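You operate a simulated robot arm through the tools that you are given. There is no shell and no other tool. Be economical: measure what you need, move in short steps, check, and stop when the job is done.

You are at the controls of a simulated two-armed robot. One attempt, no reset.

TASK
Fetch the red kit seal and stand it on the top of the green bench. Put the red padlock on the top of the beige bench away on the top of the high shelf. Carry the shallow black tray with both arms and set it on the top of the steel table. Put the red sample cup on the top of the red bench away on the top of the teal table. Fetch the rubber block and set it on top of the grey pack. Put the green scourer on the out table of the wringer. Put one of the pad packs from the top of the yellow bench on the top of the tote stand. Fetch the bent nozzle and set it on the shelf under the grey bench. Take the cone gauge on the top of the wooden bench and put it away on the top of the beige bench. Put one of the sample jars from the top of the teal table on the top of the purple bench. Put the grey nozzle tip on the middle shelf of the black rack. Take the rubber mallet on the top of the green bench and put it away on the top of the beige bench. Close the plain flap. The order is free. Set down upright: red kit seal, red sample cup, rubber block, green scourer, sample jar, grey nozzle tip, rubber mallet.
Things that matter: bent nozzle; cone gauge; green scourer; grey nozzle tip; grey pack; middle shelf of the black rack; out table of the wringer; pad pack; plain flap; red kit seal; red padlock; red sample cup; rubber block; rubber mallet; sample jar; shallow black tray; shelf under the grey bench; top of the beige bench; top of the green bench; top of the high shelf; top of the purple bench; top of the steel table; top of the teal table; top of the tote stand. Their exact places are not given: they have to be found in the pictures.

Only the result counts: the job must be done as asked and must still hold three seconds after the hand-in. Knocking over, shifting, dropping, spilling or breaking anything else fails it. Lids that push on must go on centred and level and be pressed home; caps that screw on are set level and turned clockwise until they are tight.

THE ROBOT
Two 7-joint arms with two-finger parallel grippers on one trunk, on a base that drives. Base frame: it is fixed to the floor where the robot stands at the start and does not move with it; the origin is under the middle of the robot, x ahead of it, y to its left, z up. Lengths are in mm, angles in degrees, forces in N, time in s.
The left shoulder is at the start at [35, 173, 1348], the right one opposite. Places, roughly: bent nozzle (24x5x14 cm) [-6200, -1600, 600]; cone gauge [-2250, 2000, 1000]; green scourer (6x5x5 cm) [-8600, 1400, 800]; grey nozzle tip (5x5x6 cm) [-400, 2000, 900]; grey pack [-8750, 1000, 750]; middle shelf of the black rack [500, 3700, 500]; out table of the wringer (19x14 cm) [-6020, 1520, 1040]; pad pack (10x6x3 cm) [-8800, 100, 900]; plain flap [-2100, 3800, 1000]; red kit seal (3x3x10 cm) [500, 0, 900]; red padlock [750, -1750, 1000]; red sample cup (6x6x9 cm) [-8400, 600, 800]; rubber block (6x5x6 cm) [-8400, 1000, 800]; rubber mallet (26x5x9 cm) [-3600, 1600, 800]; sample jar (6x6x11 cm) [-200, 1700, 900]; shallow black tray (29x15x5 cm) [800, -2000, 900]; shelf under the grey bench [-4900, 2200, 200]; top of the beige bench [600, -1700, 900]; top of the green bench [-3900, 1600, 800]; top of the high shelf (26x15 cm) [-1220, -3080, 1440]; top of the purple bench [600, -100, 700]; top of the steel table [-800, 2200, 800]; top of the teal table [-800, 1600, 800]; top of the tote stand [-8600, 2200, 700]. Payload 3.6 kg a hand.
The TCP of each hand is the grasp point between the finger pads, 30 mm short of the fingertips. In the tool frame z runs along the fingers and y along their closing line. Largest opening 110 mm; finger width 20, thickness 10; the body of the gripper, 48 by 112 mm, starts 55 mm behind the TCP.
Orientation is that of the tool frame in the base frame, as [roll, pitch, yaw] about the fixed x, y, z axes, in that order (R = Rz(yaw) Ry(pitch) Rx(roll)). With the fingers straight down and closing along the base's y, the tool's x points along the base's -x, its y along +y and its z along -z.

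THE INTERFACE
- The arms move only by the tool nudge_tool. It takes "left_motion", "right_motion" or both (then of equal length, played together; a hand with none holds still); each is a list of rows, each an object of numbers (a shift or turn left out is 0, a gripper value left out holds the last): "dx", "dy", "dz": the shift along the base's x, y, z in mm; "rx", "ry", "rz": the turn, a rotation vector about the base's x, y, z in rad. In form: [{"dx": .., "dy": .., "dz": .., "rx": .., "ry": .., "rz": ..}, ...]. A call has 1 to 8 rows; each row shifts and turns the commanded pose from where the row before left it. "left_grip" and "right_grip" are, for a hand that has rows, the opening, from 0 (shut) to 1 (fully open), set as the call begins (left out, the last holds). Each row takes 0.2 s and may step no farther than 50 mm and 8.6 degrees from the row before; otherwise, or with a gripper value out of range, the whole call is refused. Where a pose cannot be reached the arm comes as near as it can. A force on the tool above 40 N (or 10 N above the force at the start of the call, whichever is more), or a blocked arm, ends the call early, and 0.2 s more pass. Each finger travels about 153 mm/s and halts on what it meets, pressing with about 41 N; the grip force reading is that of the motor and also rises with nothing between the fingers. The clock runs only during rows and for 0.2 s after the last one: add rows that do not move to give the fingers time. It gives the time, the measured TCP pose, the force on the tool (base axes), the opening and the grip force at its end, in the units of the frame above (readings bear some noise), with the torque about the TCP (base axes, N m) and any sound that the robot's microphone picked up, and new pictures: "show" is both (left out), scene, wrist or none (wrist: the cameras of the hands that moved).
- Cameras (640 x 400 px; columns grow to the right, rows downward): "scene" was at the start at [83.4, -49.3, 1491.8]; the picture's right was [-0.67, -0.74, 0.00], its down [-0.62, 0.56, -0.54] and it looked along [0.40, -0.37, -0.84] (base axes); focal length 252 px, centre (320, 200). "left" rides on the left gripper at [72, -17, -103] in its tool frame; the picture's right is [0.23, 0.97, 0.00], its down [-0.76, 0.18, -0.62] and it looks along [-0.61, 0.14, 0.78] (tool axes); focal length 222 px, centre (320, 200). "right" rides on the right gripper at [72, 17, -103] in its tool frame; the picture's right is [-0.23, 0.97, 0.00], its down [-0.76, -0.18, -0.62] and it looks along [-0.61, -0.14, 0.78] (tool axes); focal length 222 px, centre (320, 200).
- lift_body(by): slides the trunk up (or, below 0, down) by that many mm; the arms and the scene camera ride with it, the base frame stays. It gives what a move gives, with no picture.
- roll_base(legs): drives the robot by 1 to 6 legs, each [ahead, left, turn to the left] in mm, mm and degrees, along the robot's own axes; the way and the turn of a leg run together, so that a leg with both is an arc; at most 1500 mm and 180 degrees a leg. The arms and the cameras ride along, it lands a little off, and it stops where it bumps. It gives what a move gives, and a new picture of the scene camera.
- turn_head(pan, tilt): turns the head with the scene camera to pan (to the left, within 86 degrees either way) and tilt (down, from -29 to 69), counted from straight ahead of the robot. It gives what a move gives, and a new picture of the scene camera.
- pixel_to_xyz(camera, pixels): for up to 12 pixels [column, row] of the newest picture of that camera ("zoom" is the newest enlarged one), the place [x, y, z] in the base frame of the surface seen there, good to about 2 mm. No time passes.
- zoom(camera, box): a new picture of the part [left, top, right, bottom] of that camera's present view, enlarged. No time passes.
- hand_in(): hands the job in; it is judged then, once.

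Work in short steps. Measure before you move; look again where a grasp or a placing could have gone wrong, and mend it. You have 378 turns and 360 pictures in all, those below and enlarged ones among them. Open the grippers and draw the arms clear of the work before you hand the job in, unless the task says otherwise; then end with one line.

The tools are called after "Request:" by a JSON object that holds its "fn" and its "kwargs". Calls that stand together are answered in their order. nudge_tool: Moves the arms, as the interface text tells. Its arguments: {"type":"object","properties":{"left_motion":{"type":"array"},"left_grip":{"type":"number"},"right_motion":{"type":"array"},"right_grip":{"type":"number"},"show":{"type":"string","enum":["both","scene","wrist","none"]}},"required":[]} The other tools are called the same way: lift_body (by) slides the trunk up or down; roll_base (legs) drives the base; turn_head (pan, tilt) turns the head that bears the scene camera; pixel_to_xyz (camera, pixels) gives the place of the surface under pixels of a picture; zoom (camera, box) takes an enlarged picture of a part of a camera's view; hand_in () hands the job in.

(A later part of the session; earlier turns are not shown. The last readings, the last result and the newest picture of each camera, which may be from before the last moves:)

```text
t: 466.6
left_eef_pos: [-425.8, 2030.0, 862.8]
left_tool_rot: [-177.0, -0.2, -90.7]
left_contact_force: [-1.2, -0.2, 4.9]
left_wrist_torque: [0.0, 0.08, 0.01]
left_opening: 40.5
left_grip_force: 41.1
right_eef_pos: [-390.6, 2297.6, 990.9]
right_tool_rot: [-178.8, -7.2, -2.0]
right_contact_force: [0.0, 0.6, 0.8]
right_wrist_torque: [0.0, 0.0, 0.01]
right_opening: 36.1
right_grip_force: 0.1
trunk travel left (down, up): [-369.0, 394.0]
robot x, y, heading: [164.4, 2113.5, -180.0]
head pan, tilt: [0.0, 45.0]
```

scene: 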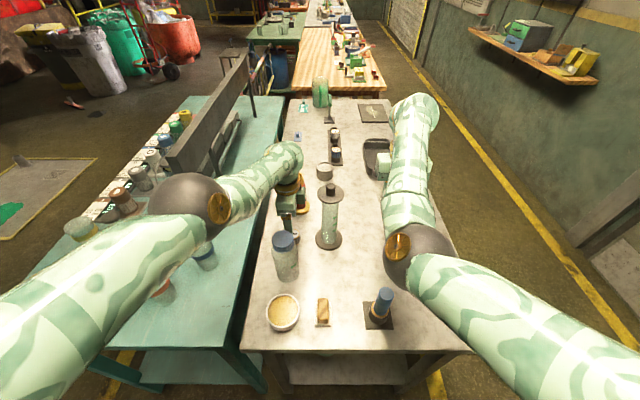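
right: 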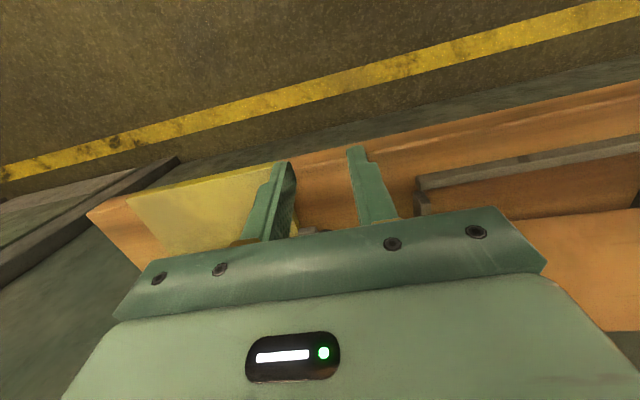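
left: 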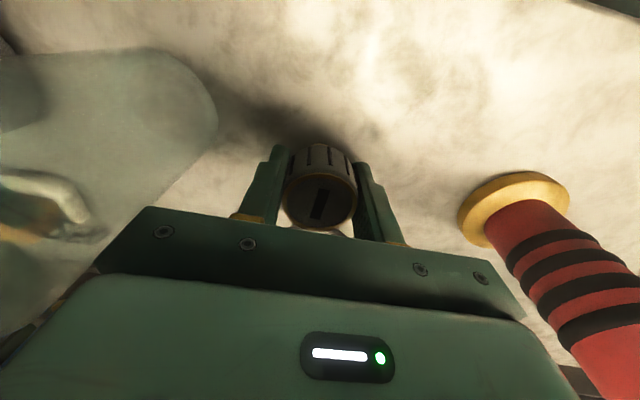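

Nozzle tip gripped (40 mm). Lift and drive to look at the black rack from the front.

Request:
{"fn": "lift_body", "kwargs": {"by": 250}}

Request:
{"fn": "roll_base", "kwargs": {"legs": [[-290, 0, 0], [0, 0, -90], [550, 0, 0]]}}

```text
t: 469.1
left_eef_pos: [-425.1, 2030.3, 1160.0]
left_tool_rot: [178.2, -0.1, -90.7]
left_contact_force: [-0.2, 1.5, -1.5]
left_wrist_torque: [0.0, 0.03, 0.02]
left_opening: 40.2
left_grip_force: 41.0
right_eef_pos: [-392.3, 2297.6, 1241.4]
right_tool_rot: [-178.8, -7.1, -2.0]
right_contact_force: [0.2, -0.4, 0.3]
right_wrist_torque: [0.03, 0.01, 0.01]
right_opening: 36.3
right_grip_force: 0.0
trunk travel left (down, up): [-619.0, 144.0]
robot x, y, heading: [162.3, 2115.5, -180.0]
head pan, tilt: [0.0, 45.0]
```

```text
t: 477.8
left_eef_pos: [374.7, 3252.4, 1158.6]
left_tool_rot: [178.0, -0.3, 179.1]
left_contact_force: [-0.7, 0.3, -0.9]
left_wrist_torque: [-0.01, 0.02, -0.01]
left_opening: 40.1
left_grip_force: 40.9
right_eef_pos: [642.3, 3216.8, 1240.9]
right_tool_rot: [-178.9, -7.2, -92.2]
right_contact_force: [-0.7, -0.6, -0.3]
right_wrist_torque: [-0.01, 0.0, 0.02]
right_opening: 36.2
right_grip_force: 0.0
trunk travel left (down, up): [-619.0, 144.0]
robot x, y, heading: [453.8, 2660.0, 89.9]
head pan, tilt: [0.0, 45.0]
```

scene: 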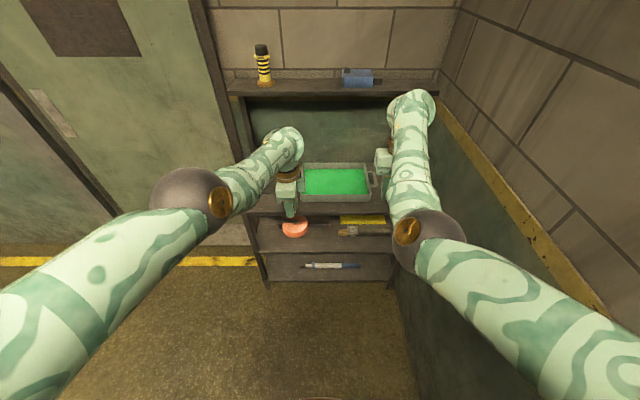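

Request:
{"fn": "pixel_to_xyz", "kwargs": {"camera": "scene", "pixels": [[310, 93], [340, 180], [250, 200], [330, 212], [300, 248], [370, 225], [335, 252], [330, 280], [275, 243], [260, 100], [295, 225], [345, 232]]}}

Request:
{"fn": "zoom", "kwargs": {"camera": "scene", "box": [220, 60, 450, 300]}}

```text
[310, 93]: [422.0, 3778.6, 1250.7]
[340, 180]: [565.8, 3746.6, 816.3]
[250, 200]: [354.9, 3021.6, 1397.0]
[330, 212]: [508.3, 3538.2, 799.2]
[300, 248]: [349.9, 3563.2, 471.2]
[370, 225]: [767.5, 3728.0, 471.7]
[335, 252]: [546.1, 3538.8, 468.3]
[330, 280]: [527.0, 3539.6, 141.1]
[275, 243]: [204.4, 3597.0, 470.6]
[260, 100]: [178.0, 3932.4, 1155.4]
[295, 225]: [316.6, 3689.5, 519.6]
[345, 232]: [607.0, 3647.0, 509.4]
```

```text
1.67 times, centred on (335, 180) of scene
```

zoom: 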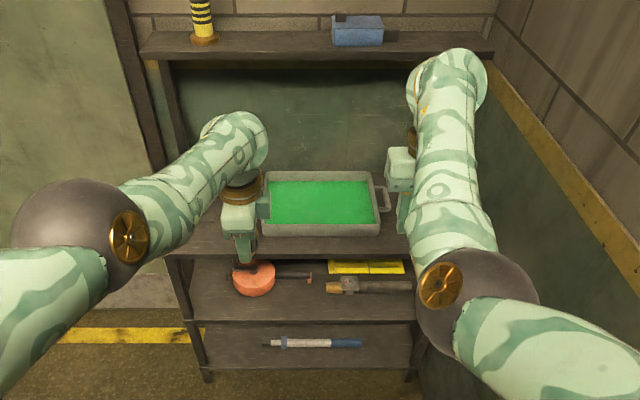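

Middle shelf is z≈471 (next shelf above at 800). With the trunk fully down, the left hand fits under. First pull the right hand back/aside.

Request:
{"fn": "nudge_tool", "kwargs": {"right_motion": [{"dy": -40, "dx": 20, "ry": 0.0}, {"dy": -40, "dx": 20}, {"dy": -40, "dx": 20}, {}], "show": "none"}}

Request:
{"fn": "lift_body", "kwargs": {"by": -580}}

```text
t: 478.8
left_eef_pos: [372.9, 3250.7, 1160.3]
left_tool_rot: [178.1, -0.2, 179.0]
left_contact_force: [0.0, 0.4, -1.3]
left_wrist_torque: [0.03, 0.0, 0.01]
left_opening: 40.3
left_grip_force: 40.8
right_eef_pos: [728.6, 3128.9, 1225.3]
right_tool_rot: [-178.9, -7.2, -92.2]
right_contact_force: [-0.5, -0.6, -0.5]
right_wrist_torque: [-0.02, 0.02, 0.0]
right_opening: 36.2
right_grip_force: 0.0
right hand out of reach, approached as far as the arm can: row 2, 3
trunk travel left (down, up): [-619.0, 144.0]
robot x, y, heading: [457.7, 2660.1, 89.8]
head pan, tilt: [0.0, 45.0]
```

```text
refused: -580 is not a number from -400 to 400
```

Request:
{"fn": "lift_body", "kwargs": {"by": -400}}

Request:
{"fn": "lift_body", "kwargs": {"by": -190}}

Request:
{"fn": "turn_head", "kwargs": {"pan": 5, "tilt": 25}}

```text
t: 482.6
left_eef_pos: [374.1, 3241.1, 641.1]
left_tool_rot: [-169.2, 0.0, 179.2]
left_contact_force: [-0.9, 0.1, 0.1]
left_wrist_torque: [-0.02, -0.02, -0.01]
left_opening: 40.2
left_grip_force: 41.3
right_eef_pos: [729.0, 3136.6, 730.2]
right_tool_rot: [-178.3, -19.8, -92.4]
right_contact_force: [0.4, 0.8, 0.9]
right_wrist_torque: [-0.02, 0.01, 0.01]
right_opening: 36.6
right_grip_force: 0.0
trunk travel left (down, up): [-219.0, 544.0]
robot x, y, heading: [454.9, 2661.8, 89.9]
head pan, tilt: [0.0, 45.0]
```

```text
t: 484.7
left_eef_pos: [375.1, 3192.9, 339.3]
left_tool_rot: [-154.2, 0.1, 179.1]
left_contact_force: [0.1, -0.6, -0.5]
left_wrist_torque: [0.0, 0.02, 0.0]
left_opening: 40.1
left_grip_force: 40.9
right_eef_pos: [731.0, 3114.3, 451.8]
right_tool_rot: [-177.7, -34.6, -92.7]
right_contact_force: [0.1, 0.3, 0.2]
right_wrist_torque: [0.03, -0.02, -0.02]
right_opening: 36.3
right_grip_force: 0.1
trunk travel left (down, up): [-29.0, 734.0]
robot x, y, heading: [462.7, 2663.0, 90.0]
head pan, tilt: [0.0, 45.0]
```

```text
t: 485.5
left_eef_pos: [374.6, 3193.9, 339.0]
left_tool_rot: [-154.2, 0.1, 179.1]
left_contact_force: [0.8, -0.2, 0.1]
left_wrist_torque: [0.0, -0.02, 0.03]
left_opening: 40.3
left_grip_force: 41.3
right_eef_pos: [730.7, 3113.9, 451.8]
right_tool_rot: [-177.7, -34.6, -92.8]
right_contact_force: [0.3, -0.2, -0.1]
right_wrist_torque: [-0.03, -0.04, 0.0]
right_opening: 36.3
right_grip_force: 0.0
trunk travel left (down, up): [-29.0, 734.0]
robot x, y, heading: [456.6, 2662.7, 90.2]
head pan, tilt: [5.0, 25.0]
```

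scene: 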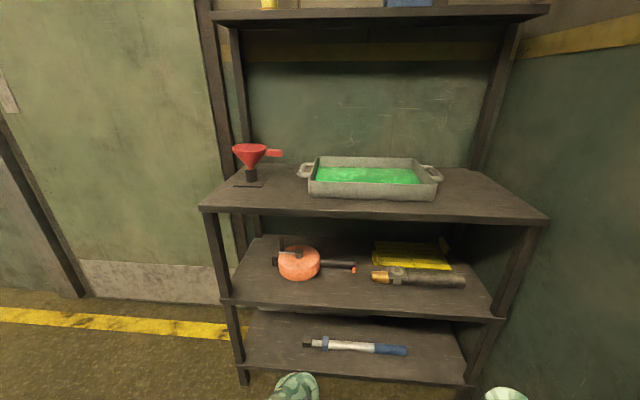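

Hands dropped more than the trunk and tilted; restore the left hand to level at z≈530 and pull the right hand back.

Request:
{"fn": "nudge_tool", "kwargs": {"left_motion": [{"dz": 40, "rx": 0.08}, {"dz": 40, "rx": 0.08}, {"dz": 40, "rx": 0.08}, {"dz": 40, "rx": 0.08}, {"dz": 30, "rx": 0.08}, {}], "right_motion": [{"dy": -30}, {"dy": -30}, {"dy": -30}, {}, {}, {}], "show": "none"}}

Request:
{"fn": "turn_head", "kwargs": {"pan": 10, "tilt": 50}}

```text
t: 486.4
left_eef_pos: [413.1, 3289.7, 403.4]
left_tool_rot: [-169.7, -0.3, 179.2]
left_contact_force: [0.7, -0.2, -0.8]
left_wrist_torque: [0.01, 0.01, 0.04]
left_opening: 40.3
left_grip_force: 40.8
left hand out of reach, approached as far as the arm can: row 1, 2, 3, 4
right_eef_pos: [758.4, 3101.4, 469.2]
right_tool_rot: [-176.3, -25.6, -94.0]
right_contact_force: [0.1, -0.9, 0.0]
right_wrist_torque: [-0.03, 0.0, 0.02]
right_opening: 36.3
right_grip_force: 0.0
right hand out of reach, approached as far as the arm can: row 1, 2, 3
trunk travel left (down, up): [-29.0, 734.0]
robot x, y, heading: [459.8, 2665.8, 89.8]
head pan, tilt: [5.0, 25.0]
stopped in row 4 (right hand): the arm was blocked; the commanded pose is now the measured one
```

```text
t: 487.3
left_eef_pos: [414.2, 3289.8, 402.1]
left_tool_rot: [-169.7, -0.2, 179.2]
left_contact_force: [-0.1, 0.2, -1.1]
left_wrist_torque: [0.02, -0.03, 0.01]
left_opening: 40.0
left_grip_force: 40.4
right_eef_pos: [759.1, 3100.8, 469.0]
right_tool_rot: [-176.3, -25.5, -93.8]
right_contact_force: [-0.3, -0.3, 0.6]
right_wrist_torque: [0.01, 0.03, -0.01]
right_opening: 36.5
right_grip_force: 0.0
trunk travel left (down, up): [-29.0, 734.0]
robot x, y, heading: [457.5, 2662.1, 89.9]
head pan, tilt: [10.0, 50.0]
```

scene: 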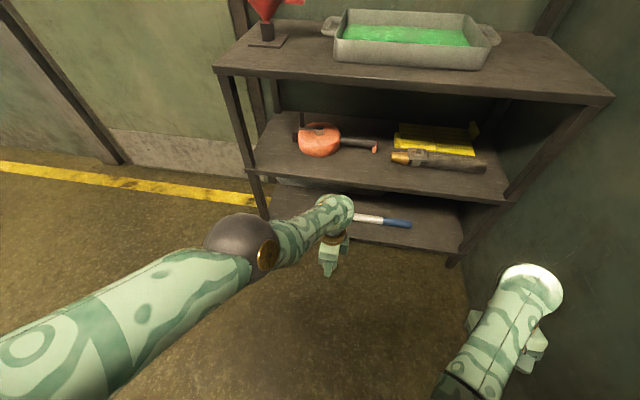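

Continue raising the left hand to z≈530 and level it.

Request:
{"fn": "nudge_tool", "kwargs": {"left_motion": [{"dz": 35, "rx": 0.05}, {"dz": 35, "rx": 0.05}, {"dz": 35}, {"dz": 25}, {}], "show": "wrist"}}

```text
t: 488.5
left_eef_pos: [439.9, 3351.4, 502.2]
left_tool_rot: [-175.5, -0.3, 179.1]
left_contact_force: [0.3, 0.1, -0.8]
left_wrist_torque: [-0.01, 0.04, 0.0]
left_opening: 39.9
left_grip_force: 41.0
left hand out of reach, approached as far as the arm can: row 1, 2, 3, 4
right_eef_pos: [757.9, 3100.2, 469.2]
right_tool_rot: [-176.3, -25.7, -93.9]
right_contact_force: [0.3, -0.5, -0.2]
right_wrist_torque: [0.02, 0.02, 0.01]
right_opening: 36.2
right_grip_force: 0.0
trunk travel left (down, up): [-29.0, 734.0]
robot x, y, heading: [455.5, 2663.2, 90.2]
head pan, tilt: [10.0, 50.0]
```

left: 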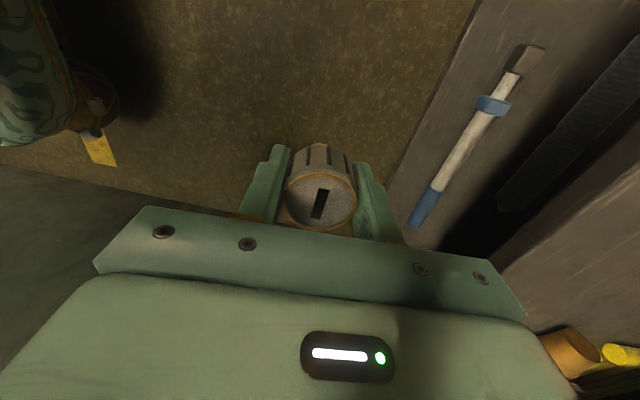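

Raise the trunk by 45 to get clearance above the shelf.

Request:
{"fn": "lift_body", "kwargs": {"by": 45}}

```text
t: 489.4
left_eef_pos: [437.9, 3354.3, 575.5]
left_tool_rot: [-178.5, -0.3, 179.2]
left_contact_force: [0.6, 0.6, -0.7]
left_wrist_torque: [-0.02, 0.02, 0.0]
left_opening: 40.1
left_grip_force: 41.0
right_eef_pos: [753.0, 3099.0, 510.6]
right_tool_rot: [-176.9, -25.9, -93.5]
right_contact_force: [0.5, 0.6, -0.6]
right_wrist_torque: [0.01, -0.03, 0.0]
right_opening: 36.3
right_grip_force: 0.0
trunk travel left (down, up): [-74.0, 689.0]
robot x, y, heading: [458.5, 2661.2, 90.0]
head pan, tilt: [10.0, 50.0]
```

Lower a bit and drive in so the tip is at y≈3585.

Request:
{"fn": "lift_body", "kwargs": {"by": -18}}

Request:
{"fn": "roll_base", "kwargs": {"legs": [[150, 0, 0]]}}

Request:
{"fn": "pixel_to_xyz", "kwargs": {"camera": "scene", "pixels": [[340, 175], [350, 150], [395, 150], [300, 160], [335, 60], [330, 195]]}}

```text
t: 490.1
left_eef_pos: [439.7, 3353.8, 558.3]
left_tool_rot: [-178.7, -0.3, 179.2]
left_contact_force: [0.4, 0.0, -0.4]
left_wrist_torque: [0.0, 0.01, 0.04]
left_opening: 39.9
left_grip_force: 40.7
right_eef_pos: [757.2, 3100.2, 495.2]
right_tool_rot: [-176.5, -25.7, -94.0]
right_contact_force: [0.6, 0.9, 0.4]
right_wrist_torque: [0.03, -0.02, 0.01]
right_opening: 36.0
right_grip_force: 0.1
trunk travel left (down, up): [-56.0, 707.0]
robot x, y, heading: [455.5, 2664.6, 89.8]
head pan, tilt: [10.0, 50.0]
```

```text
t: 491.4
left_eef_pos: [435.6, 3506.8, 557.7]
left_tool_rot: [-178.6, -0.3, 179.6]
left_contact_force: [-0.8, -0.7, -0.9]
left_wrist_torque: [0.0, 0.0, 0.0]
left_opening: 40.0
left_grip_force: 41.0
right_eef_pos: [755.3, 3256.2, 494.9]
right_tool_rot: [-176.6, -25.6, -93.5]
right_contact_force: [0.9, 0.3, -0.4]
right_wrist_torque: [0.03, 0.0, -0.02]
right_opening: 36.2
right_grip_force: 0.0
trunk travel left (down, up): [-56.0, 707.0]
robot x, y, heading: [456.8, 2815.8, 89.9]
head pan, tilt: [10.0, 50.0]
```

scene: 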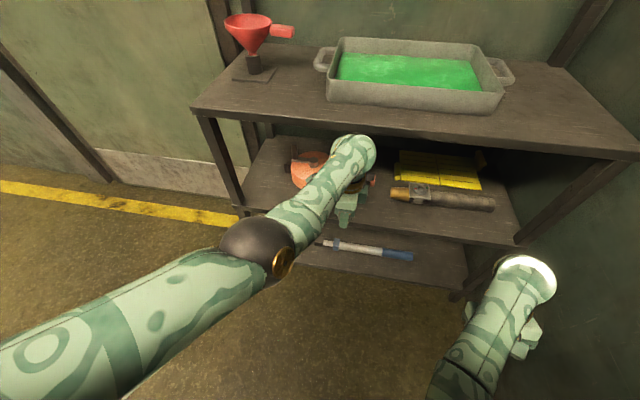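

```text
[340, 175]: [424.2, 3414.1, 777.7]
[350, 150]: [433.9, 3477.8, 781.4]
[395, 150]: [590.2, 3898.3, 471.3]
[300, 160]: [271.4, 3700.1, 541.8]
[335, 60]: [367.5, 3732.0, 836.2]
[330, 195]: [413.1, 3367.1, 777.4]
```

Forearm top is ~225 above the TCP, so enter with TCP ≈ 530 (clear of both shelves). Lower and check the upper shelf's underside.

Request:
{"fn": "nudge_tool", "kwargs": {"left_motion": [{"dz": -15}, {"dz": -14}, {}], "show": "none"}}

Request:
{"fn": "pixel_to_xyz", "kwargs": {"camera": "scene", "pixels": [[300, 118], [300, 128], [300, 122], [480, 140], [480, 148]]}}

```text
t: 492.2
left_eef_pos: [433.1, 3506.8, 528.8]
left_tool_rot: [-178.8, -0.3, 179.5]
left_contact_force: [-1.4, 0.6, -0.4]
left_wrist_torque: [0.02, 0.01, 0.0]
left_opening: 40.0
left_grip_force: 40.6
right_eef_pos: [753.7, 3256.5, 494.1]
right_tool_rot: [-176.4, -25.6, -93.6]
right_contact_force: [0.2, 0.2, -0.3]
right_wrist_torque: [-0.03, 0.02, -0.01]
right_opening: 36.3
right_grip_force: 0.1
trunk travel left (down, up): [-56.0, 707.0]
robot x, y, heading: [452.9, 2817.4, 90.4]
head pan, tilt: [10.0, 50.0]
```

```text
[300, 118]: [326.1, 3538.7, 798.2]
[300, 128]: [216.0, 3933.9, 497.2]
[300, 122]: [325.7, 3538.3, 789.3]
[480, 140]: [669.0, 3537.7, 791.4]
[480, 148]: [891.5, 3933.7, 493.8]
```

Underside ≈780; forearm top ≈752. Drive forward 75.

Request:
{"fn": "roll_base", "kwargs": {"legs": [[75, 0, 0]]}}

Request:
{"fn": "nudge_tool", "kwargs": {"left_motion": [{"dz": -8}, {"dz": -3}, {}], "show": "wrist"}}

```text
t: 493.3
left_eef_pos: [433.7, 3581.7, 527.8]
left_tool_rot: [-178.6, -0.3, 179.5]
left_contact_force: [-0.4, 1.1, -0.6]
left_wrist_torque: [-0.03, -0.01, -0.02]
left_opening: 40.0
left_grip_force: 40.7
right_eef_pos: [754.9, 3332.2, 495.1]
right_tool_rot: [-176.5, -25.7, -93.8]
right_contact_force: [-0.9, -0.3, -0.3]
right_wrist_torque: [0.0, -0.03, -0.02]
right_opening: 36.2
right_grip_force: 0.1
trunk travel left (down, up): [-56.0, 707.0]
robot x, y, heading: [452.9, 2894.5, 90.2]
head pan, tilt: [10.0, 50.0]
```

scene: 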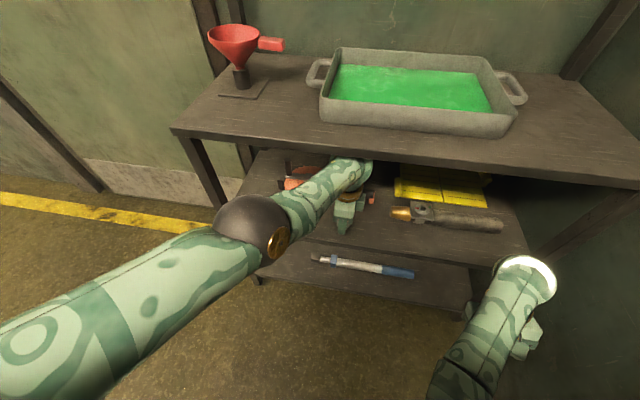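

```text
t: 494.1
left_eef_pos: [429.8, 3580.4, 519.1]
left_tool_rot: [-178.6, -0.2, 179.5]
left_contact_force: [-0.7, 0.3, -0.7]
left_wrist_torque: [0.01, -0.01, 0.01]
left_opening: 40.0
left_grip_force: 41.1
left hand out of reach, approached as far as the arm can: row 1
right_eef_pos: [755.1, 3330.2, 495.9]
right_tool_rot: [-176.4, -25.7, -93.7]
right_contact_force: [-0.1, -0.1, -0.6]
right_wrist_torque: [0.0, 0.0, -0.02]
right_opening: 36.5
right_grip_force: 0.0
trunk travel left (down, up): [-56.0, 707.0]
robot x, y, heading: [457.9, 2891.5, 90.2]
head pan, tilt: [10.0, 50.0]
```

left: 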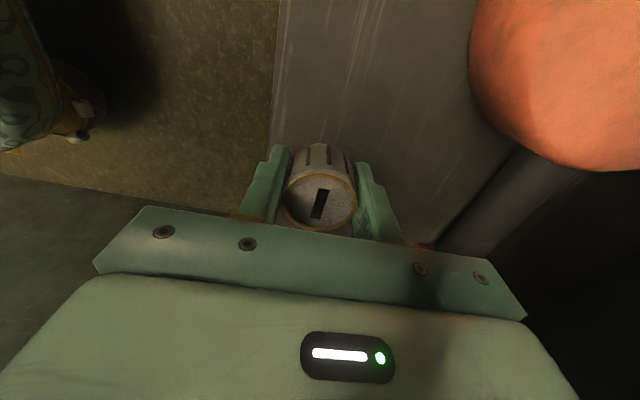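

Check distance to the disc's handle, then lower until contact.

Request:
{"fn": "pixel_to_xyz", "kwargs": {"camera": "left", "pixels": [[470, 215], [490, 160], [430, 245], [275, 150], [500, 190]]}}

Request:
{"fn": "nudge_tool", "kwargs": {"left_motion": [{"dz": -3}, {"dz": -3}, {"dz": -2}], "show": "none"}}

```text
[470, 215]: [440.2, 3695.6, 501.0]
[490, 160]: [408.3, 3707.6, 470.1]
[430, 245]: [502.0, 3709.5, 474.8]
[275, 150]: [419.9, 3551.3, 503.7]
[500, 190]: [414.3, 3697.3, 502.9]
```

```text
t: 494.9
left_eef_pos: [427.3, 3579.2, 514.4]
left_tool_rot: [-178.7, -0.3, 179.5]
left_contact_force: [0.2, 0.6, 0.0]
left_wrist_torque: [0.02, 0.02, -0.02]
left_opening: 40.2
left_grip_force: 40.6
left hand out of reach, approached as far as the arm can: row 2
right_eef_pos: [755.7, 3332.6, 496.2]
right_tool_rot: [-176.4, -25.7, -93.7]
right_contact_force: [0.2, 0.2, -0.7]
right_wrist_torque: [0.04, 0.03, 0.0]
right_opening: 36.2
right_grip_force: 0.0
trunk travel left (down, up): [-56.0, 707.0]
robot x, y, heading: [456.2, 2895.1, 90.1]
head pan, tilt: [10.0, 50.0]
```

Rod is 115 mm away, fine. Lower 3 more.

Request:
{"fn": "nudge_tool", "kwargs": {"left_motion": [{"dz": -3}, {"dz": -3}, {}], "show": "none"}}

```text
t: 495.7
left_eef_pos: [426.8, 3576.8, 512.0]
left_tool_rot: [-178.6, -0.3, 179.5]
left_contact_force: [-0.5, 0.0, -0.8]
left_wrist_torque: [-0.02, -0.02, 0.01]
left_opening: 40.2
left_grip_force: 41.0
left hand out of reach, approached as far as the arm can: row 2
right_eef_pos: [755.2, 3332.1, 495.7]
right_tool_rot: [-176.4, -25.8, -93.6]
right_contact_force: [0.3, 0.3, 0.1]
right_wrist_torque: [-0.03, 0.0, -0.01]
right_opening: 36.3
right_grip_force: 0.1
trunk travel left (down, up): [-56.0, 707.0]
robot x, y, heading: [454.5, 2893.0, 90.2]
head pan, tilt: [10.0, 50.0]
```

Request:
{"fn": "lift_body", "kwargs": {"by": -2}}

Request:
{"fn": "lift_body", "kwargs": {"by": -2}}

```text
t: 496.2
left_eef_pos: [425.3, 3577.3, 511.5]
left_tool_rot: [-178.8, -0.4, 179.5]
left_contact_force: [-1.2, -3.0, 8.9]
left_wrist_torque: [0.0, 0.03, 0.0]
left_opening: 40.1
left_grip_force: 41.1
right_eef_pos: [757.9, 3330.6, 494.5]
right_tool_rot: [-176.0, -25.5, -94.0]
right_contact_force: [0.4, 0.0, 0.2]
right_wrist_torque: [0.02, 0.02, -0.02]
right_opening: 36.5
right_grip_force: 0.1
trunk travel left (down, up): [-54.0, 709.0]
robot x, y, heading: [454.7, 2896.1, 90.2]
head pan, tilt: [10.0, 50.0]
```

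```text
t: 496.7
left_eef_pos: [426.1, 3578.4, 512.8]
left_tool_rot: [-178.9, -0.2, 179.4]
left_contact_force: [-1.8, -2.3, 23.4]
left_wrist_torque: [0.09, 0.03, -0.02]
left_opening: 39.9
left_grip_force: 41.5
right_eef_pos: [759.0, 3332.5, 494.1]
right_tool_rot: [-176.0, -25.4, -93.9]
right_contact_force: [0.4, 0.9, 0.3]
right_wrist_torque: [0.05, 0.03, -0.02]
right_opening: 36.4
right_grip_force: 0.1
trunk travel left (down, up): [-52.0, 711.0]
robot x, y, heading: [453.6, 2889.2, 90.2]
head pan, tilt: [10.0, 50.0]
```

Contact (23 N). Open; since I can't rise under the shelf, slide the fingers sideways (-x) past the tip, then back out.

Request:
{"fn": "nudge_tool", "kwargs": {"left_motion": [{}, {}, {}], "left_grip": 0.62, "show": "wrist"}}

```text
t: 497.5
left_eef_pos: [425.0, 3577.1, 508.5]
left_tool_rot: [-178.6, -0.4, 179.5]
left_contact_force: [0.4, -0.5, -0.5]
left_wrist_torque: [-0.01, 0.02, -0.01]
left_opening: 68.3
left_grip_force: 0.1
right_eef_pos: [758.8, 3331.9, 491.6]
right_tool_rot: [-176.0, -25.6, -94.0]
right_contact_force: [1.4, -0.3, -0.2]
right_wrist_torque: [-0.01, -0.01, -0.02]
right_opening: 36.3
right_grip_force: 0.3
trunk travel left (down, up): [-52.0, 711.0]
robot x, y, heading: [455.2, 2894.0, 90.5]
head pan, tilt: [10.0, 50.0]
```

left: 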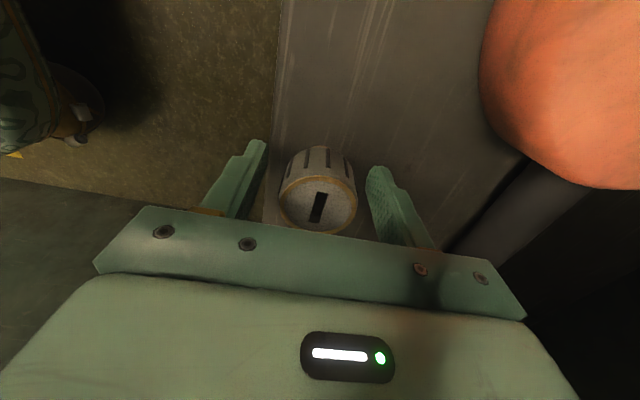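

Request:
{"fn": "roll_base", "kwargs": {"legs": [[0, 65, -0.3], [-400, 0, 0]]}}

Request:
{"fn": "zoom", "kwargs": {"camera": "scene", "box": [220, 80, 480, 260]}}

```text
t: 500.6
left_eef_pos: [361.5, 3177.4, 508.5]
left_tool_rot: [-178.7, -0.3, 179.5]
left_contact_force: [0.5, -0.2, 0.9]
left_wrist_torque: [0.01, -0.04, -0.04]
left_opening: 68.1
left_grip_force: 0.1
right_eef_pos: [693.1, 2931.0, 492.4]
right_tool_rot: [-176.0, -25.6, -94.0]
right_contact_force: [0.1, 0.0, 0.0]
right_wrist_torque: [0.0, 0.01, 0.02]
right_opening: 36.4
right_grip_force: 0.1
trunk travel left (down, up): [-52.0, 711.0]
robot x, y, heading: [390.9, 2492.8, 90.0]
head pan, tilt: [10.0, 50.0]
```

scene: 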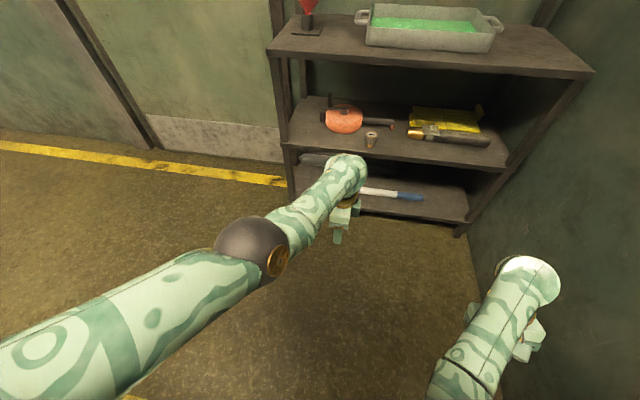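

```text
2.22 times, centred on (350, 170) of scene
```

zoom: 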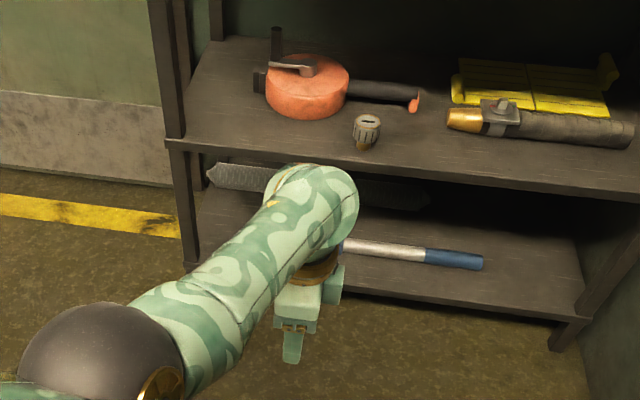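

The nozzle tip stands on the middle shelf. Raise the trunk, and unwind the left hand's rotation here in the open.

Request:
{"fn": "lift_body", "kwargs": {"by": 400}}

Request:
{"fn": "nudge_tool", "kwargs": {"left_motion": [{"rz": 0.148}, {"rz": 0.148}, {"rz": 0.148}, {"rz": 0.148}, {"rz": 0.148}, {"rz": 0.148}, {"rz": 0.148}, {"rz": 0.148}], "right_motion": [{"ry": 0}, {}, {}, {}, {}, {}, {}, {}], "show": "none"}}

Request:
{"fn": "nudge_tool", "kwargs": {"left_motion": [{"rz": 0.148}, {"rz": 0.148}, {"rz": 0.08}, {"dy": -40}, {"dy": -40}, {"dy": -40}, {"dy": -40}], "right_motion": [{"rx": -0.12}, {"rx": -0.12}, {"rx": -0.12}, {}, {}, {}, {}], "show": "none"}}

```text
t: 504.4
left_eef_pos: [361.3, 3162.0, 1148.9]
left_tool_rot: [158.4, -0.5, 179.7]
left_contact_force: [0.4, 0.4, 0.0]
left_wrist_torque: [-0.02, -0.02, 0.03]
left_opening: 68.0
left_grip_force: 0.0
right_eef_pos: [694.1, 2930.5, 892.5]
right_tool_rot: [-175.9, -25.6, -94.0]
right_contact_force: [-0.4, -0.1, 0.0]
right_wrist_torque: [-0.01, 0.01, 0.02]
right_opening: 36.4
right_grip_force: 0.1
trunk travel left (down, up): [-452.0, 311.0]
robot x, y, heading: [391.8, 2493.2, 90.5]
head pan, tilt: [10.0, 50.0]
```

```text
t: 506.2
left_eef_pos: [278.5, 3124.8, 1157.5]
left_tool_rot: [158.2, -0.5, -112.5]
left_contact_force: [-0.2, -0.4, -0.3]
left_wrist_torque: [0.0, 0.0, 0.02]
left_opening: 68.4
left_grip_force: 0.0
left hand out of reach, approached as far as the arm can: row 1, 2, 3, 4, 5, 6, 7, 8
right_eef_pos: [694.0, 2931.6, 892.6]
right_tool_rot: [-175.9, -25.6, -94.0]
right_contact_force: [0.2, 0.0, -0.6]
right_wrist_torque: [-0.03, 0.01, 0.03]
right_opening: 36.4
right_grip_force: 0.1
trunk travel left (down, up): [-452.0, 311.0]
robot x, y, heading: [391.2, 2494.0, 90.2]
head pan, tilt: [10.0, 50.0]
```

```text
t: 507.9
left_eef_pos: [291.3, 3090.3, 1157.6]
left_tool_rot: [158.2, -0.6, -90.9]
left_contact_force: [0.1, 0.0, -0.4]
left_wrist_torque: [0.03, 0.01, -0.01]
left_opening: 68.2
left_grip_force: 0.1
left hand out of reach, approached as far as the arm can: row 1, 2, 3, 4, 5, 6, 7
right_eef_pos: [693.1, 2931.8, 892.5]
right_tool_rot: [-174.9, -39.1, -94.5]
right_contact_force: [-0.2, -0.3, 0.4]
right_wrist_torque: [-0.03, -0.01, 0.02]
right_opening: 36.2
right_grip_force: 0.0
right hand out of reach, approached as far as the arm can: row 3
trunk travel left (down, up): [-452.0, 311.0]
robot x, y, heading: [391.2, 2488.5, 90.3]
head pan, tilt: [10.0, 50.0]
```

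Fix both orientations.

Request:
{"fn": "nudge_tool", "kwargs": {"left_motion": [{"ry": -0.127}, {"ry": -0.127}, {"ry": -0.127}, {"dy": -20}, {"dy": -20}, {}], "right_motion": [{"rx": 0.136, "dz": 30}, {"rx": 0.136, "dz": 30}, {"rx": 0.136, "dz": 30}, {"rx": 0.136, "dz": 30}, {"rx": 0.136, "dz": 30}, {}], "show": "none"}}

```text
t: 509.2
left_eef_pos: [301.9, 3109.1, 1160.2]
left_tool_rot: [-179.8, -0.1, -91.2]
left_contact_force: [-0.1, 0.1, 0.3]
left_wrist_torque: [0.01, -0.01, -0.02]
left_opening: 68.3
left_grip_force: 0.0
left hand out of reach, approached as far as the arm can: row 1, 2, 3, 4, 5
right_eef_pos: [710.1, 2930.4, 1046.8]
right_tool_rot: [-176.5, 0.3, -94.5]
right_contact_force: [-1.4, 0.3, -0.6]
right_wrist_torque: [0.0, -0.02, 0.0]
right_opening: 36.6
right_grip_force: 0.1
trunk travel left (down, up): [-452.0, 311.0]
robot x, y, heading: [388.6, 2492.7, 90.1]
head pan, tilt: [10.0, 50.0]
```

Raise 150 and go to the teal table's east end for a jar.

Request:
{"fn": "lift_body", "kwargs": {"by": 150}}

Request:
{"fn": "roll_base", "kwargs": {"legs": [[0, 0, 90], [150, 920, 0], [60, 0, 0]]}}

```text
t: 511.0
left_eef_pos: [300.7, 3103.4, 1328.5]
left_tool_rot: [-179.9, 1.7, -91.1]
left_contact_force: [-0.1, -0.7, -0.5]
left_wrist_torque: [0.0, -0.01, 0.03]
left_opening: 68.5
left_grip_force: 0.1
right_eef_pos: [699.9, 2934.3, 1196.5]
right_tool_rot: [-177.3, 0.5, -93.9]
right_contact_force: [0.1, -0.2, 0.9]
right_wrist_torque: [-0.02, -0.04, 0.01]
right_opening: 36.4
right_grip_force: 0.0
trunk travel left (down, up): [-602.0, 161.0]
robot x, y, heading: [395.1, 2491.9, 90.3]
head pan, tilt: [10.0, 50.0]
```

```text
t: 520.4
left_eef_pos: [-392.6, 1457.2, 1333.2]
left_tool_rot: [-179.9, 2.2, -0.4]
left_contact_force: [1.2, 0.3, 0.1]
left_wrist_torque: [0.02, 0.06, 0.01]
left_opening: 68.3
left_grip_force: 0.0
right_eef_pos: [-228.0, 1860.8, 1197.7]
right_tool_rot: [-177.1, 0.4, -3.3]
right_contact_force: [0.6, -1.0, 0.4]
right_wrist_torque: [0.02, 0.02, -0.03]
right_opening: 36.3
right_grip_force: 0.1
trunk travel left (down, up): [-602.0, 161.0]
robot x, y, heading: [209.7, 1556.3, -179.2]
head pan, tilt: [10.0, 50.0]
```

scene: 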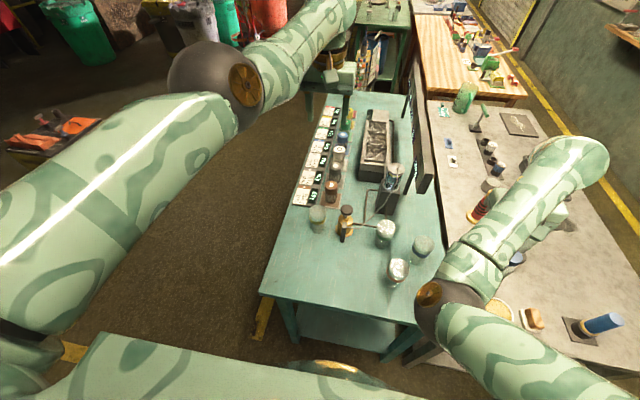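

Jars visible at (397,270), (423,245), (386,230). Zoom and measure.

Request:
{"fn": "zoom", "kwargs": {"camera": "scene", "box": [330, 190, 470, 310]}}

Request:
{"fn": "pixel_to_xyz", "kwargs": {"camera": "scene", "pixels": [[398, 266], [396, 282], [423, 243], [385, 228], [384, 242], [345, 215], [380, 275], [405, 285], [317, 212], [430, 180]]}}

```text
3.33 times, centred on (400, 250) of scene
```

zoom: 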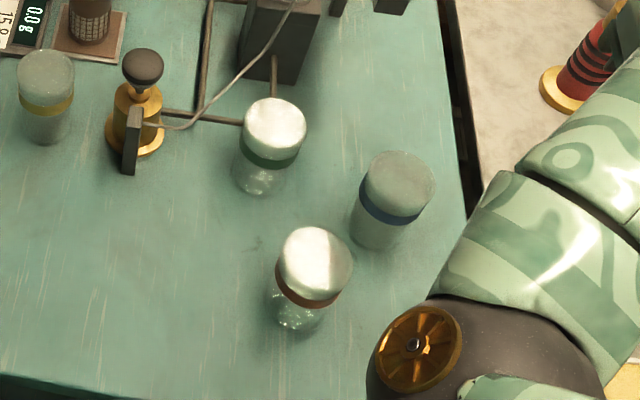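

```text
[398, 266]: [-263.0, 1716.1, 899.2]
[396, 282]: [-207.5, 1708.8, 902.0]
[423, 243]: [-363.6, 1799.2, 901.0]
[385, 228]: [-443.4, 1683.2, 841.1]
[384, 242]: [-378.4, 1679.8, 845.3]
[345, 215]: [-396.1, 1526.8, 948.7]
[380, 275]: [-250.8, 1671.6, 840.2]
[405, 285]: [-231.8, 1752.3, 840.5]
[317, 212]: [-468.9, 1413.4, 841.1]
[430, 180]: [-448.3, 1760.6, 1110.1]
```

Glass jars; use the wrist camera. Move the right hand over the orange-band jar.

Request:
{"fn": "nudge_tool", "kwargs": {"right_motion": [{"dy": -40, "dz": -10}, {"dy": -40, "dz": -10}, {"dy": -40, "dz": -10}, {"dy": -34, "dz": -10, "rz": 0.04}, {"rx": -0.05}, {}], "right_grip": 0.85, "show": "wrist"}}

```text
t: 521.1
left_eef_pos: [-402.3, 1455.2, 1327.9]
left_tool_rot: [-179.8, 1.6, -0.2]
left_contact_force: [-0.4, -0.7, -0.8]
left_wrist_torque: [0.03, -0.01, 0.0]
left_opening: 68.3
left_grip_force: 0.1
right_eef_pos: [-289.1, 1787.6, 1257.9]
right_tool_rot: [-177.1, 11.3, -4.9]
right_contact_force: [-0.1, 0.2, -0.5]
right_wrist_torque: [0.04, -0.05, 0.01]
right_opening: 93.5
right_grip_force: 0.2
trunk travel left (down, up): [-602.0, 161.0]
robot x, y, heading: [210.1, 1554.0, -179.0]
head pan, tilt: [10.0, 50.0]
stopped in row 3 (right hand): the arm was blocked; the commanded pose is now the measured one
```

right: 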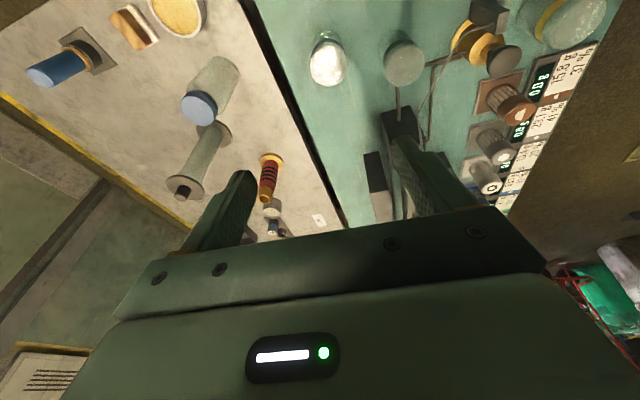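

The right arm is at an awkward limit, so I'll use the base for positioning: level the hand, move the left hand outward off the table, then shift the base.

Request:
{"fn": "nudge_tool", "kwargs": {"left_motion": [{"dy": -45}, {"dy": -45}, {"dy": -45}, {"dy": -45}], "right_motion": [{"ry": -0.1}, {"ry": -0.1}, {}, {}], "show": "none"}}

Request:
{"fn": "roll_base", "kwargs": {"legs": [[-54, 83, -1]]}}

Request:
{"fn": "lift_body", "kwargs": {"by": -200}}

```text
t: 522.1
left_eef_pos: [-414.7, 1275.8, 1328.2]
left_tool_rot: [-179.8, 1.8, -0.3]
left_contact_force: [-0.4, 0.3, 0.3]
left_wrist_torque: [0.03, -0.02, 0.03]
left_opening: 68.3
left_grip_force: 0.1
left hand out of reach, approached as far as the arm can: row 1, 2, 3
right_eef_pos: [-295.8, 1788.2, 1253.5]
right_tool_rot: [-176.4, -0.2, -4.5]
right_contact_force: [0.4, 0.3, 0.3]
right_wrist_torque: [0.01, -0.02, 0.04]
right_opening: 93.3
right_grip_force: 0.1
right hand out of reach, approached as far as the arm can: row 1, 2
trunk travel left (down, up): [-602.0, 161.0]
robot x, y, heading: [208.4, 1555.0, -179.0]
head pan, tilt: [10.0, 50.0]
```

```text
t: 523.2
left_eef_pos: [-363.6, 1206.6, 1328.9]
left_tool_rot: [-179.8, 1.9, -1.2]
left_contact_force: [-0.4, 0.0, 0.4]
left_wrist_torque: [0.0, 0.02, -0.01]
left_opening: 68.3
left_grip_force: 0.2
right_eef_pos: [-237.3, 1717.2, 1251.7]
right_tool_rot: [-176.4, -0.3, -5.5]
right_contact_force: [0.8, -0.2, 0.3]
right_wrist_torque: [0.01, 0.01, 0.0]
right_opening: 93.5
right_grip_force: 0.1
trunk travel left (down, up): [-602.0, 161.0]
robot x, y, heading: [265.9, 1472.1, -179.9]
head pan, tilt: [10.0, 50.0]
```

scene: 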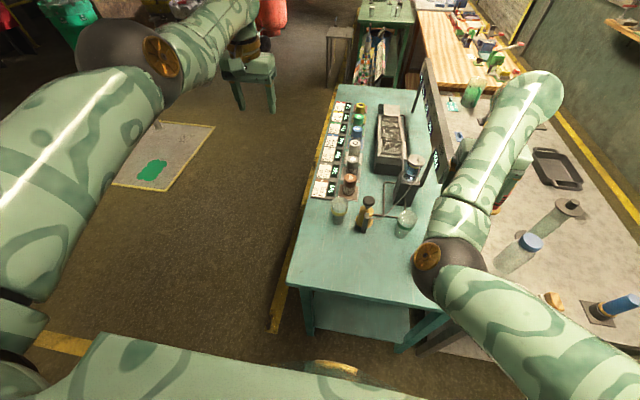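

```text
t: 525.4
left_eef_pos: [-374.5, 1207.5, 1091.7]
left_tool_rot: [-179.7, -1.6, -1.2]
left_contact_force: [1.0, -0.1, -0.2]
left_wrist_torque: [0.05, -0.01, -0.01]
left_opening: 68.4
left_grip_force: 0.0
right_eef_pos: [-245.3, 1717.4, 1021.2]
right_tool_rot: [-176.2, -3.7, -5.5]
right_contact_force: [-1.0, -0.8, 0.7]
right_wrist_torque: [-0.01, 0.02, 0.01]
right_opening: 93.6
right_grip_force: 0.0
trunk travel left (down, up): [-402.0, 361.0]
robot x, y, heading: [264.0, 1473.7, -179.9]
head pan, tilt: [10.0, 50.0]
```

Now view the jar from the right wrist.

Request:
{"fn": "nudge_tool", "kwargs": {"right_motion": [{"rx": -0.06, "ry": 0.05}, {}], "show": "wrist"}}

Request:
{"fn": "zoom", "kwargs": {"camera": "right", "box": [210, 80, 450, 230]}}

Request:
{"fn": "pixel_to_xyz", "kwargs": {"camera": "right", "pixels": [[310, 150], [320, 140], [330, 130], [300, 160], [320, 165], [290, 140], [340, 150]]}}

```text
t: 526.0
left_eef_pos: [-375.8, 1207.9, 1092.6]
left_tool_rot: [-179.8, -1.8, -1.2]
left_contact_force: [0.2, 0.3, 0.8]
left_wrist_torque: [-0.01, -0.01, 0.0]
left_opening: 68.1
left_grip_force: 0.0
right_eef_pos: [-245.7, 1717.9, 1019.4]
right_tool_rot: [-179.9, -1.2, -5.3]
right_contact_force: [-0.3, 0.8, 0.0]
right_wrist_torque: [0.02, 0.01, 0.03]
right_opening: 93.7
right_grip_force: 0.0
trunk travel left (down, up): [-402.0, 361.0]
robot x, y, heading: [268.3, 1479.0, -179.9]
head pan, tilt: [10.0, 50.0]
```

right: 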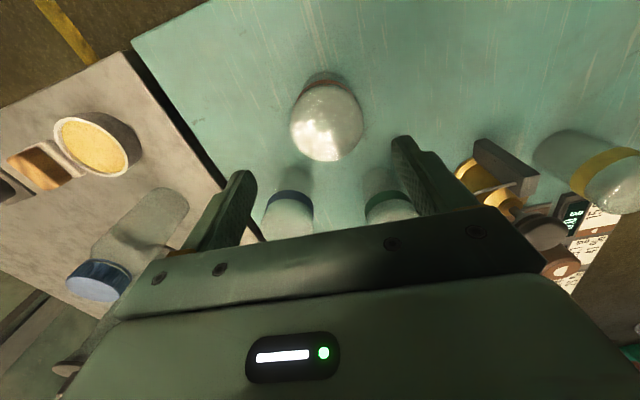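

```text
2.67 times, centred on (330, 155) of right
```

zoom: 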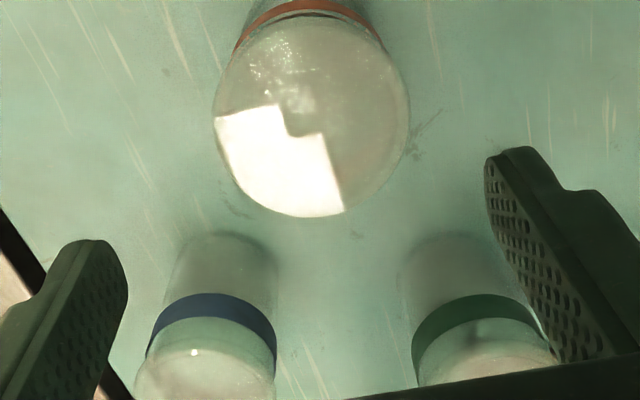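

```text
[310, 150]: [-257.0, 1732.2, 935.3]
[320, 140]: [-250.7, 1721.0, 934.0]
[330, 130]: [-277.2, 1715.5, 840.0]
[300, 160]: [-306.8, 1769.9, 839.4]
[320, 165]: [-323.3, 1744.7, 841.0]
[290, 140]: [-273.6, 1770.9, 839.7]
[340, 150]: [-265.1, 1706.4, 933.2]
```

Jar lid centre ≈(-238,1716), top ≈940. Descend with the trunk, nudging +x 8.

Request:
{"fn": "nudge_tool", "kwargs": {"right_motion": [{"dx": 8, "dy": -2, "dz": -10}, {}], "show": "none"}}

Request:
{"fn": "lift_body", "kwargs": {"by": -85}}

Request:
{"fn": "nudge_tool", "kwargs": {"right_motion": [{}], "show": "wrist"}}

```text
t: 526.6
left_eef_pos: [-375.5, 1207.3, 1092.6]
left_tool_rot: [-179.8, -1.8, -1.3]
left_contact_force: [-0.4, 0.9, -0.4]
left_wrist_torque: [-0.05, -0.01, -0.02]
left_opening: 68.4
left_grip_force: 0.0
right_eef_pos: [-235.4, 1715.5, 1011.1]
right_tool_rot: [-179.8, -1.1, -5.4]
right_contact_force: [-0.2, -0.5, 0.8]
right_wrist_torque: [0.0, -0.02, 0.0]
right_opening: 93.4
right_grip_force: 0.1
trunk travel left (down, up): [-402.0, 361.0]
robot x, y, heading: [266.1, 1476.5, -179.8]
head pan, tilt: [10.0, 50.0]
```

```text
t: 527.8
left_eef_pos: [-384.1, 1206.4, 973.7]
left_tool_rot: [-179.7, -4.9, -1.2]
left_contact_force: [0.9, -0.7, 0.9]
left_wrist_torque: [0.02, -0.02, 0.02]
left_opening: 68.2
left_grip_force: 0.1
right_eef_pos: [-240.7, 1716.8, 899.3]
right_tool_rot: [-179.6, -4.3, -5.5]
right_contact_force: [-0.7, -0.1, -0.1]
right_wrist_torque: [0.01, -0.01, 0.03]
right_opening: 93.4
right_grip_force: 0.0
trunk travel left (down, up): [-317.0, 446.0]
robot x, y, heading: [265.8, 1472.6, -180.0]
head pan, tilt: [10.0, 50.0]
```

```text
t: 528.2
left_eef_pos: [-384.5, 1206.7, 973.8]
left_tool_rot: [-179.7, -5.2, -1.2]
left_contact_force: [1.1, -0.2, -0.9]
left_wrist_torque: [0.01, 0.02, -0.03]
left_opening: 68.2
left_grip_force: 0.1
right_eef_pos: [-241.4, 1715.6, 898.7]
right_tool_rot: [-179.5, -4.4, -5.4]
right_contact_force: [0.2, -0.1, 0.4]
right_wrist_torque: [0.01, 0.03, 0.02]
right_opening: 93.5
right_grip_force: 0.1
trunk travel left (down, up): [-317.0, 446.0]
robot x, y, heading: [263.9, 1478.2, -180.0]
head pan, tilt: [10.0, 50.0]
```

right: 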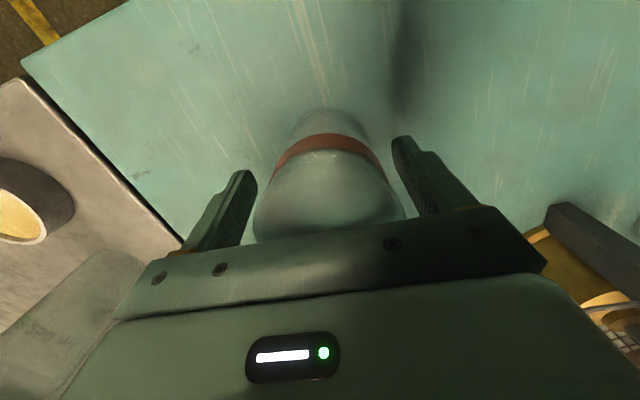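

Level and close on the jar.

Request:
{"fn": "nudge_tool", "kwargs": {"right_motion": [{"ry": 0.07}, {}], "show": "none"}}

Request:
{"fn": "nudge_tool", "kwargs": {"right_motion": [{}, {}, {}, {}], "right_grip": 0, "show": "wrist"}}

```text
t: 528.8
left_eef_pos: [-385.1, 1207.9, 972.1]
left_tool_rot: [-179.7, -5.1, -1.2]
left_contact_force: [-0.1, -0.9, 0.6]
left_wrist_torque: [0.04, 0.0, -0.01]
left_opening: 68.4
left_grip_force: 0.1
right_eef_pos: [-240.3, 1716.2, 899.1]
right_tool_rot: [-179.8, -0.5, -5.4]
right_contact_force: [0.2, 0.1, 0.2]
right_wrist_torque: [0.0, 0.01, -0.03]
right_opening: 93.6
right_grip_force: 0.1
trunk travel left (down, up): [-317.0, 446.0]
robot x, y, heading: [266.0, 1472.3, -180.0]
head pan, tilt: [10.0, 50.0]
```

```text
t: 529.8
left_eef_pos: [-384.5, 1207.7, 974.5]
left_tool_rot: [-179.7, -5.1, -1.1]
left_contact_force: [-0.1, 0.3, -0.2]
left_wrist_torque: [0.0, 0.01, 0.02]
left_opening: 68.0
left_grip_force: 0.0
right_eef_pos: [-241.3, 1716.8, 899.3]
right_tool_rot: [-179.9, -0.4, -5.3]
right_contact_force: [-0.5, 0.6, 0.4]
right_wrist_torque: [0.01, 0.02, 0.0]
right_opening: 59.2
right_grip_force: 41.2
trunk travel left (down, up): [-317.0, 446.0]
robot x, y, heading: [266.4, 1473.9, -180.0]
head pan, tilt: [10.0, 50.0]
```

right: 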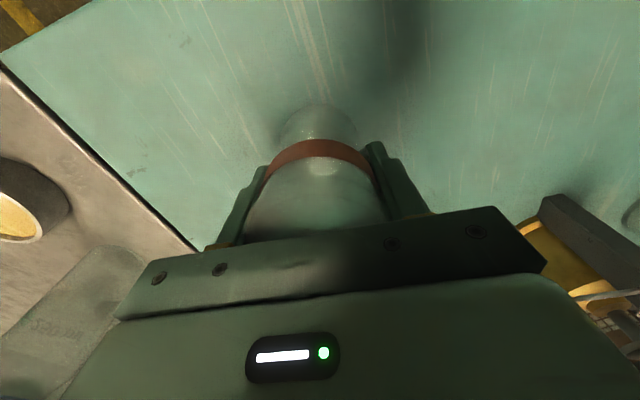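

Jar gripped. Lift, then drive via the passage to the purple bench.

Request:
{"fn": "lift_body", "kwargs": {"by": 200}}

Request:
{"fn": "roll_base", "kwargs": {"legs": [[0, 0, 90], [120, -100, 0], [350, -10, 0], [315, -100, 0], [360, -60, 0], [700, -150, 0]]}}

Request:
{"fn": "roll_base", "kwargs": {"legs": [[0, 0, 90]]}}

```text
t: 532.0
left_eef_pos: [-366.9, 1207.3, 1237.8]
left_tool_rot: [-179.8, 1.0, -1.2]
left_contact_force: [0.4, 0.3, 0.1]
left_wrist_torque: [-0.01, -0.02, 0.02]
left_opening: 68.1
left_grip_force: 0.1
right_eef_pos: [-241.0, 1715.3, 1098.6]
right_tool_rot: [-179.9, -0.4, -5.5]
right_contact_force: [-0.6, -0.1, -2.1]
right_wrist_torque: [0.01, 0.02, 0.03]
right_opening: 59.0
right_grip_force: 40.7
trunk travel left (down, up): [-517.0, 246.0]
robot x, y, heading: [265.5, 1472.6, -180.0]
head pan, tilt: [10.0, 50.0]
```

```text
t: 537.0
left_eef_pos: [483.2, 787.5, 1246.8]
left_tool_rot: [180.0, 1.6, 93.6]
left_contact_force: [-0.7, 0.0, 0.6]
left_wrist_torque: [-0.02, 0.0, 0.01]
left_opening: 68.1
left_grip_force: 0.1
right_eef_pos: [-36.5, 876.6, 1102.7]
right_tool_rot: [179.8, 0.2, 89.3]
right_contact_force: [0.3, 0.1, -1.5]
right_wrist_torque: [-0.04, -0.02, 0.01]
right_opening: 59.2
right_grip_force: 41.0
trunk travel left (down, up): [-517.0, 246.0]
robot x, y, heading: [162.3, 1386.2, -85.2]
head pan, tilt: [10.0, 50.0]
stopped in leg 2: the robot was blocked; the commanded pose is now the measured one
```

scene: 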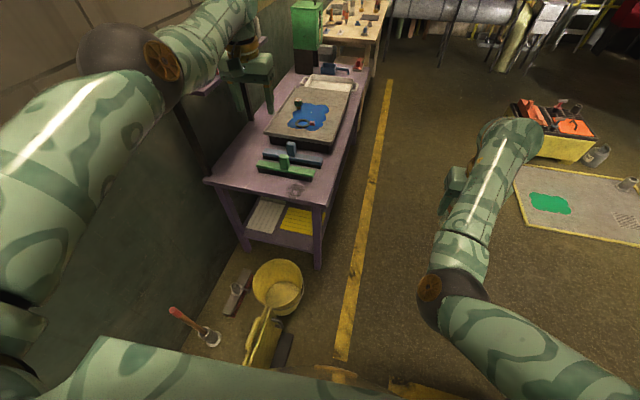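

```text
t: 541.2
left_eef_pos: [777.8, 1704.2, 1242.7]
left_tool_rot: [-179.8, 1.2, -177.0]
left_contact_force: [-0.5, -1.0, 0.6]
left_wrist_torque: [-0.01, 0.0, 0.0]
left_opening: 67.9
left_grip_force: 0.1
right_eef_pos: [682.8, 1186.7, 1099.9]
right_tool_rot: [180.0, -0.1, 178.8]
right_contact_force: [-0.5, 0.1, -1.3]
right_wrist_torque: [0.01, 0.0, 0.02]
right_opening: 59.2
right_grip_force: 40.7
trunk travel left (down, up): [-517.0, 246.0]
robot x, y, heading: [165.4, 1392.1, 4.2]
head pan, tilt: [10.0, 50.0]
```

scene: 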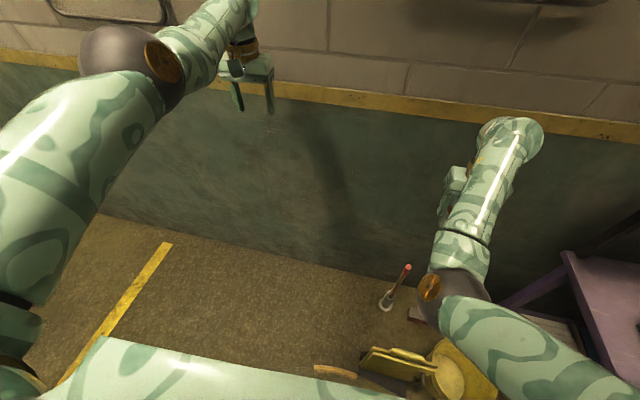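

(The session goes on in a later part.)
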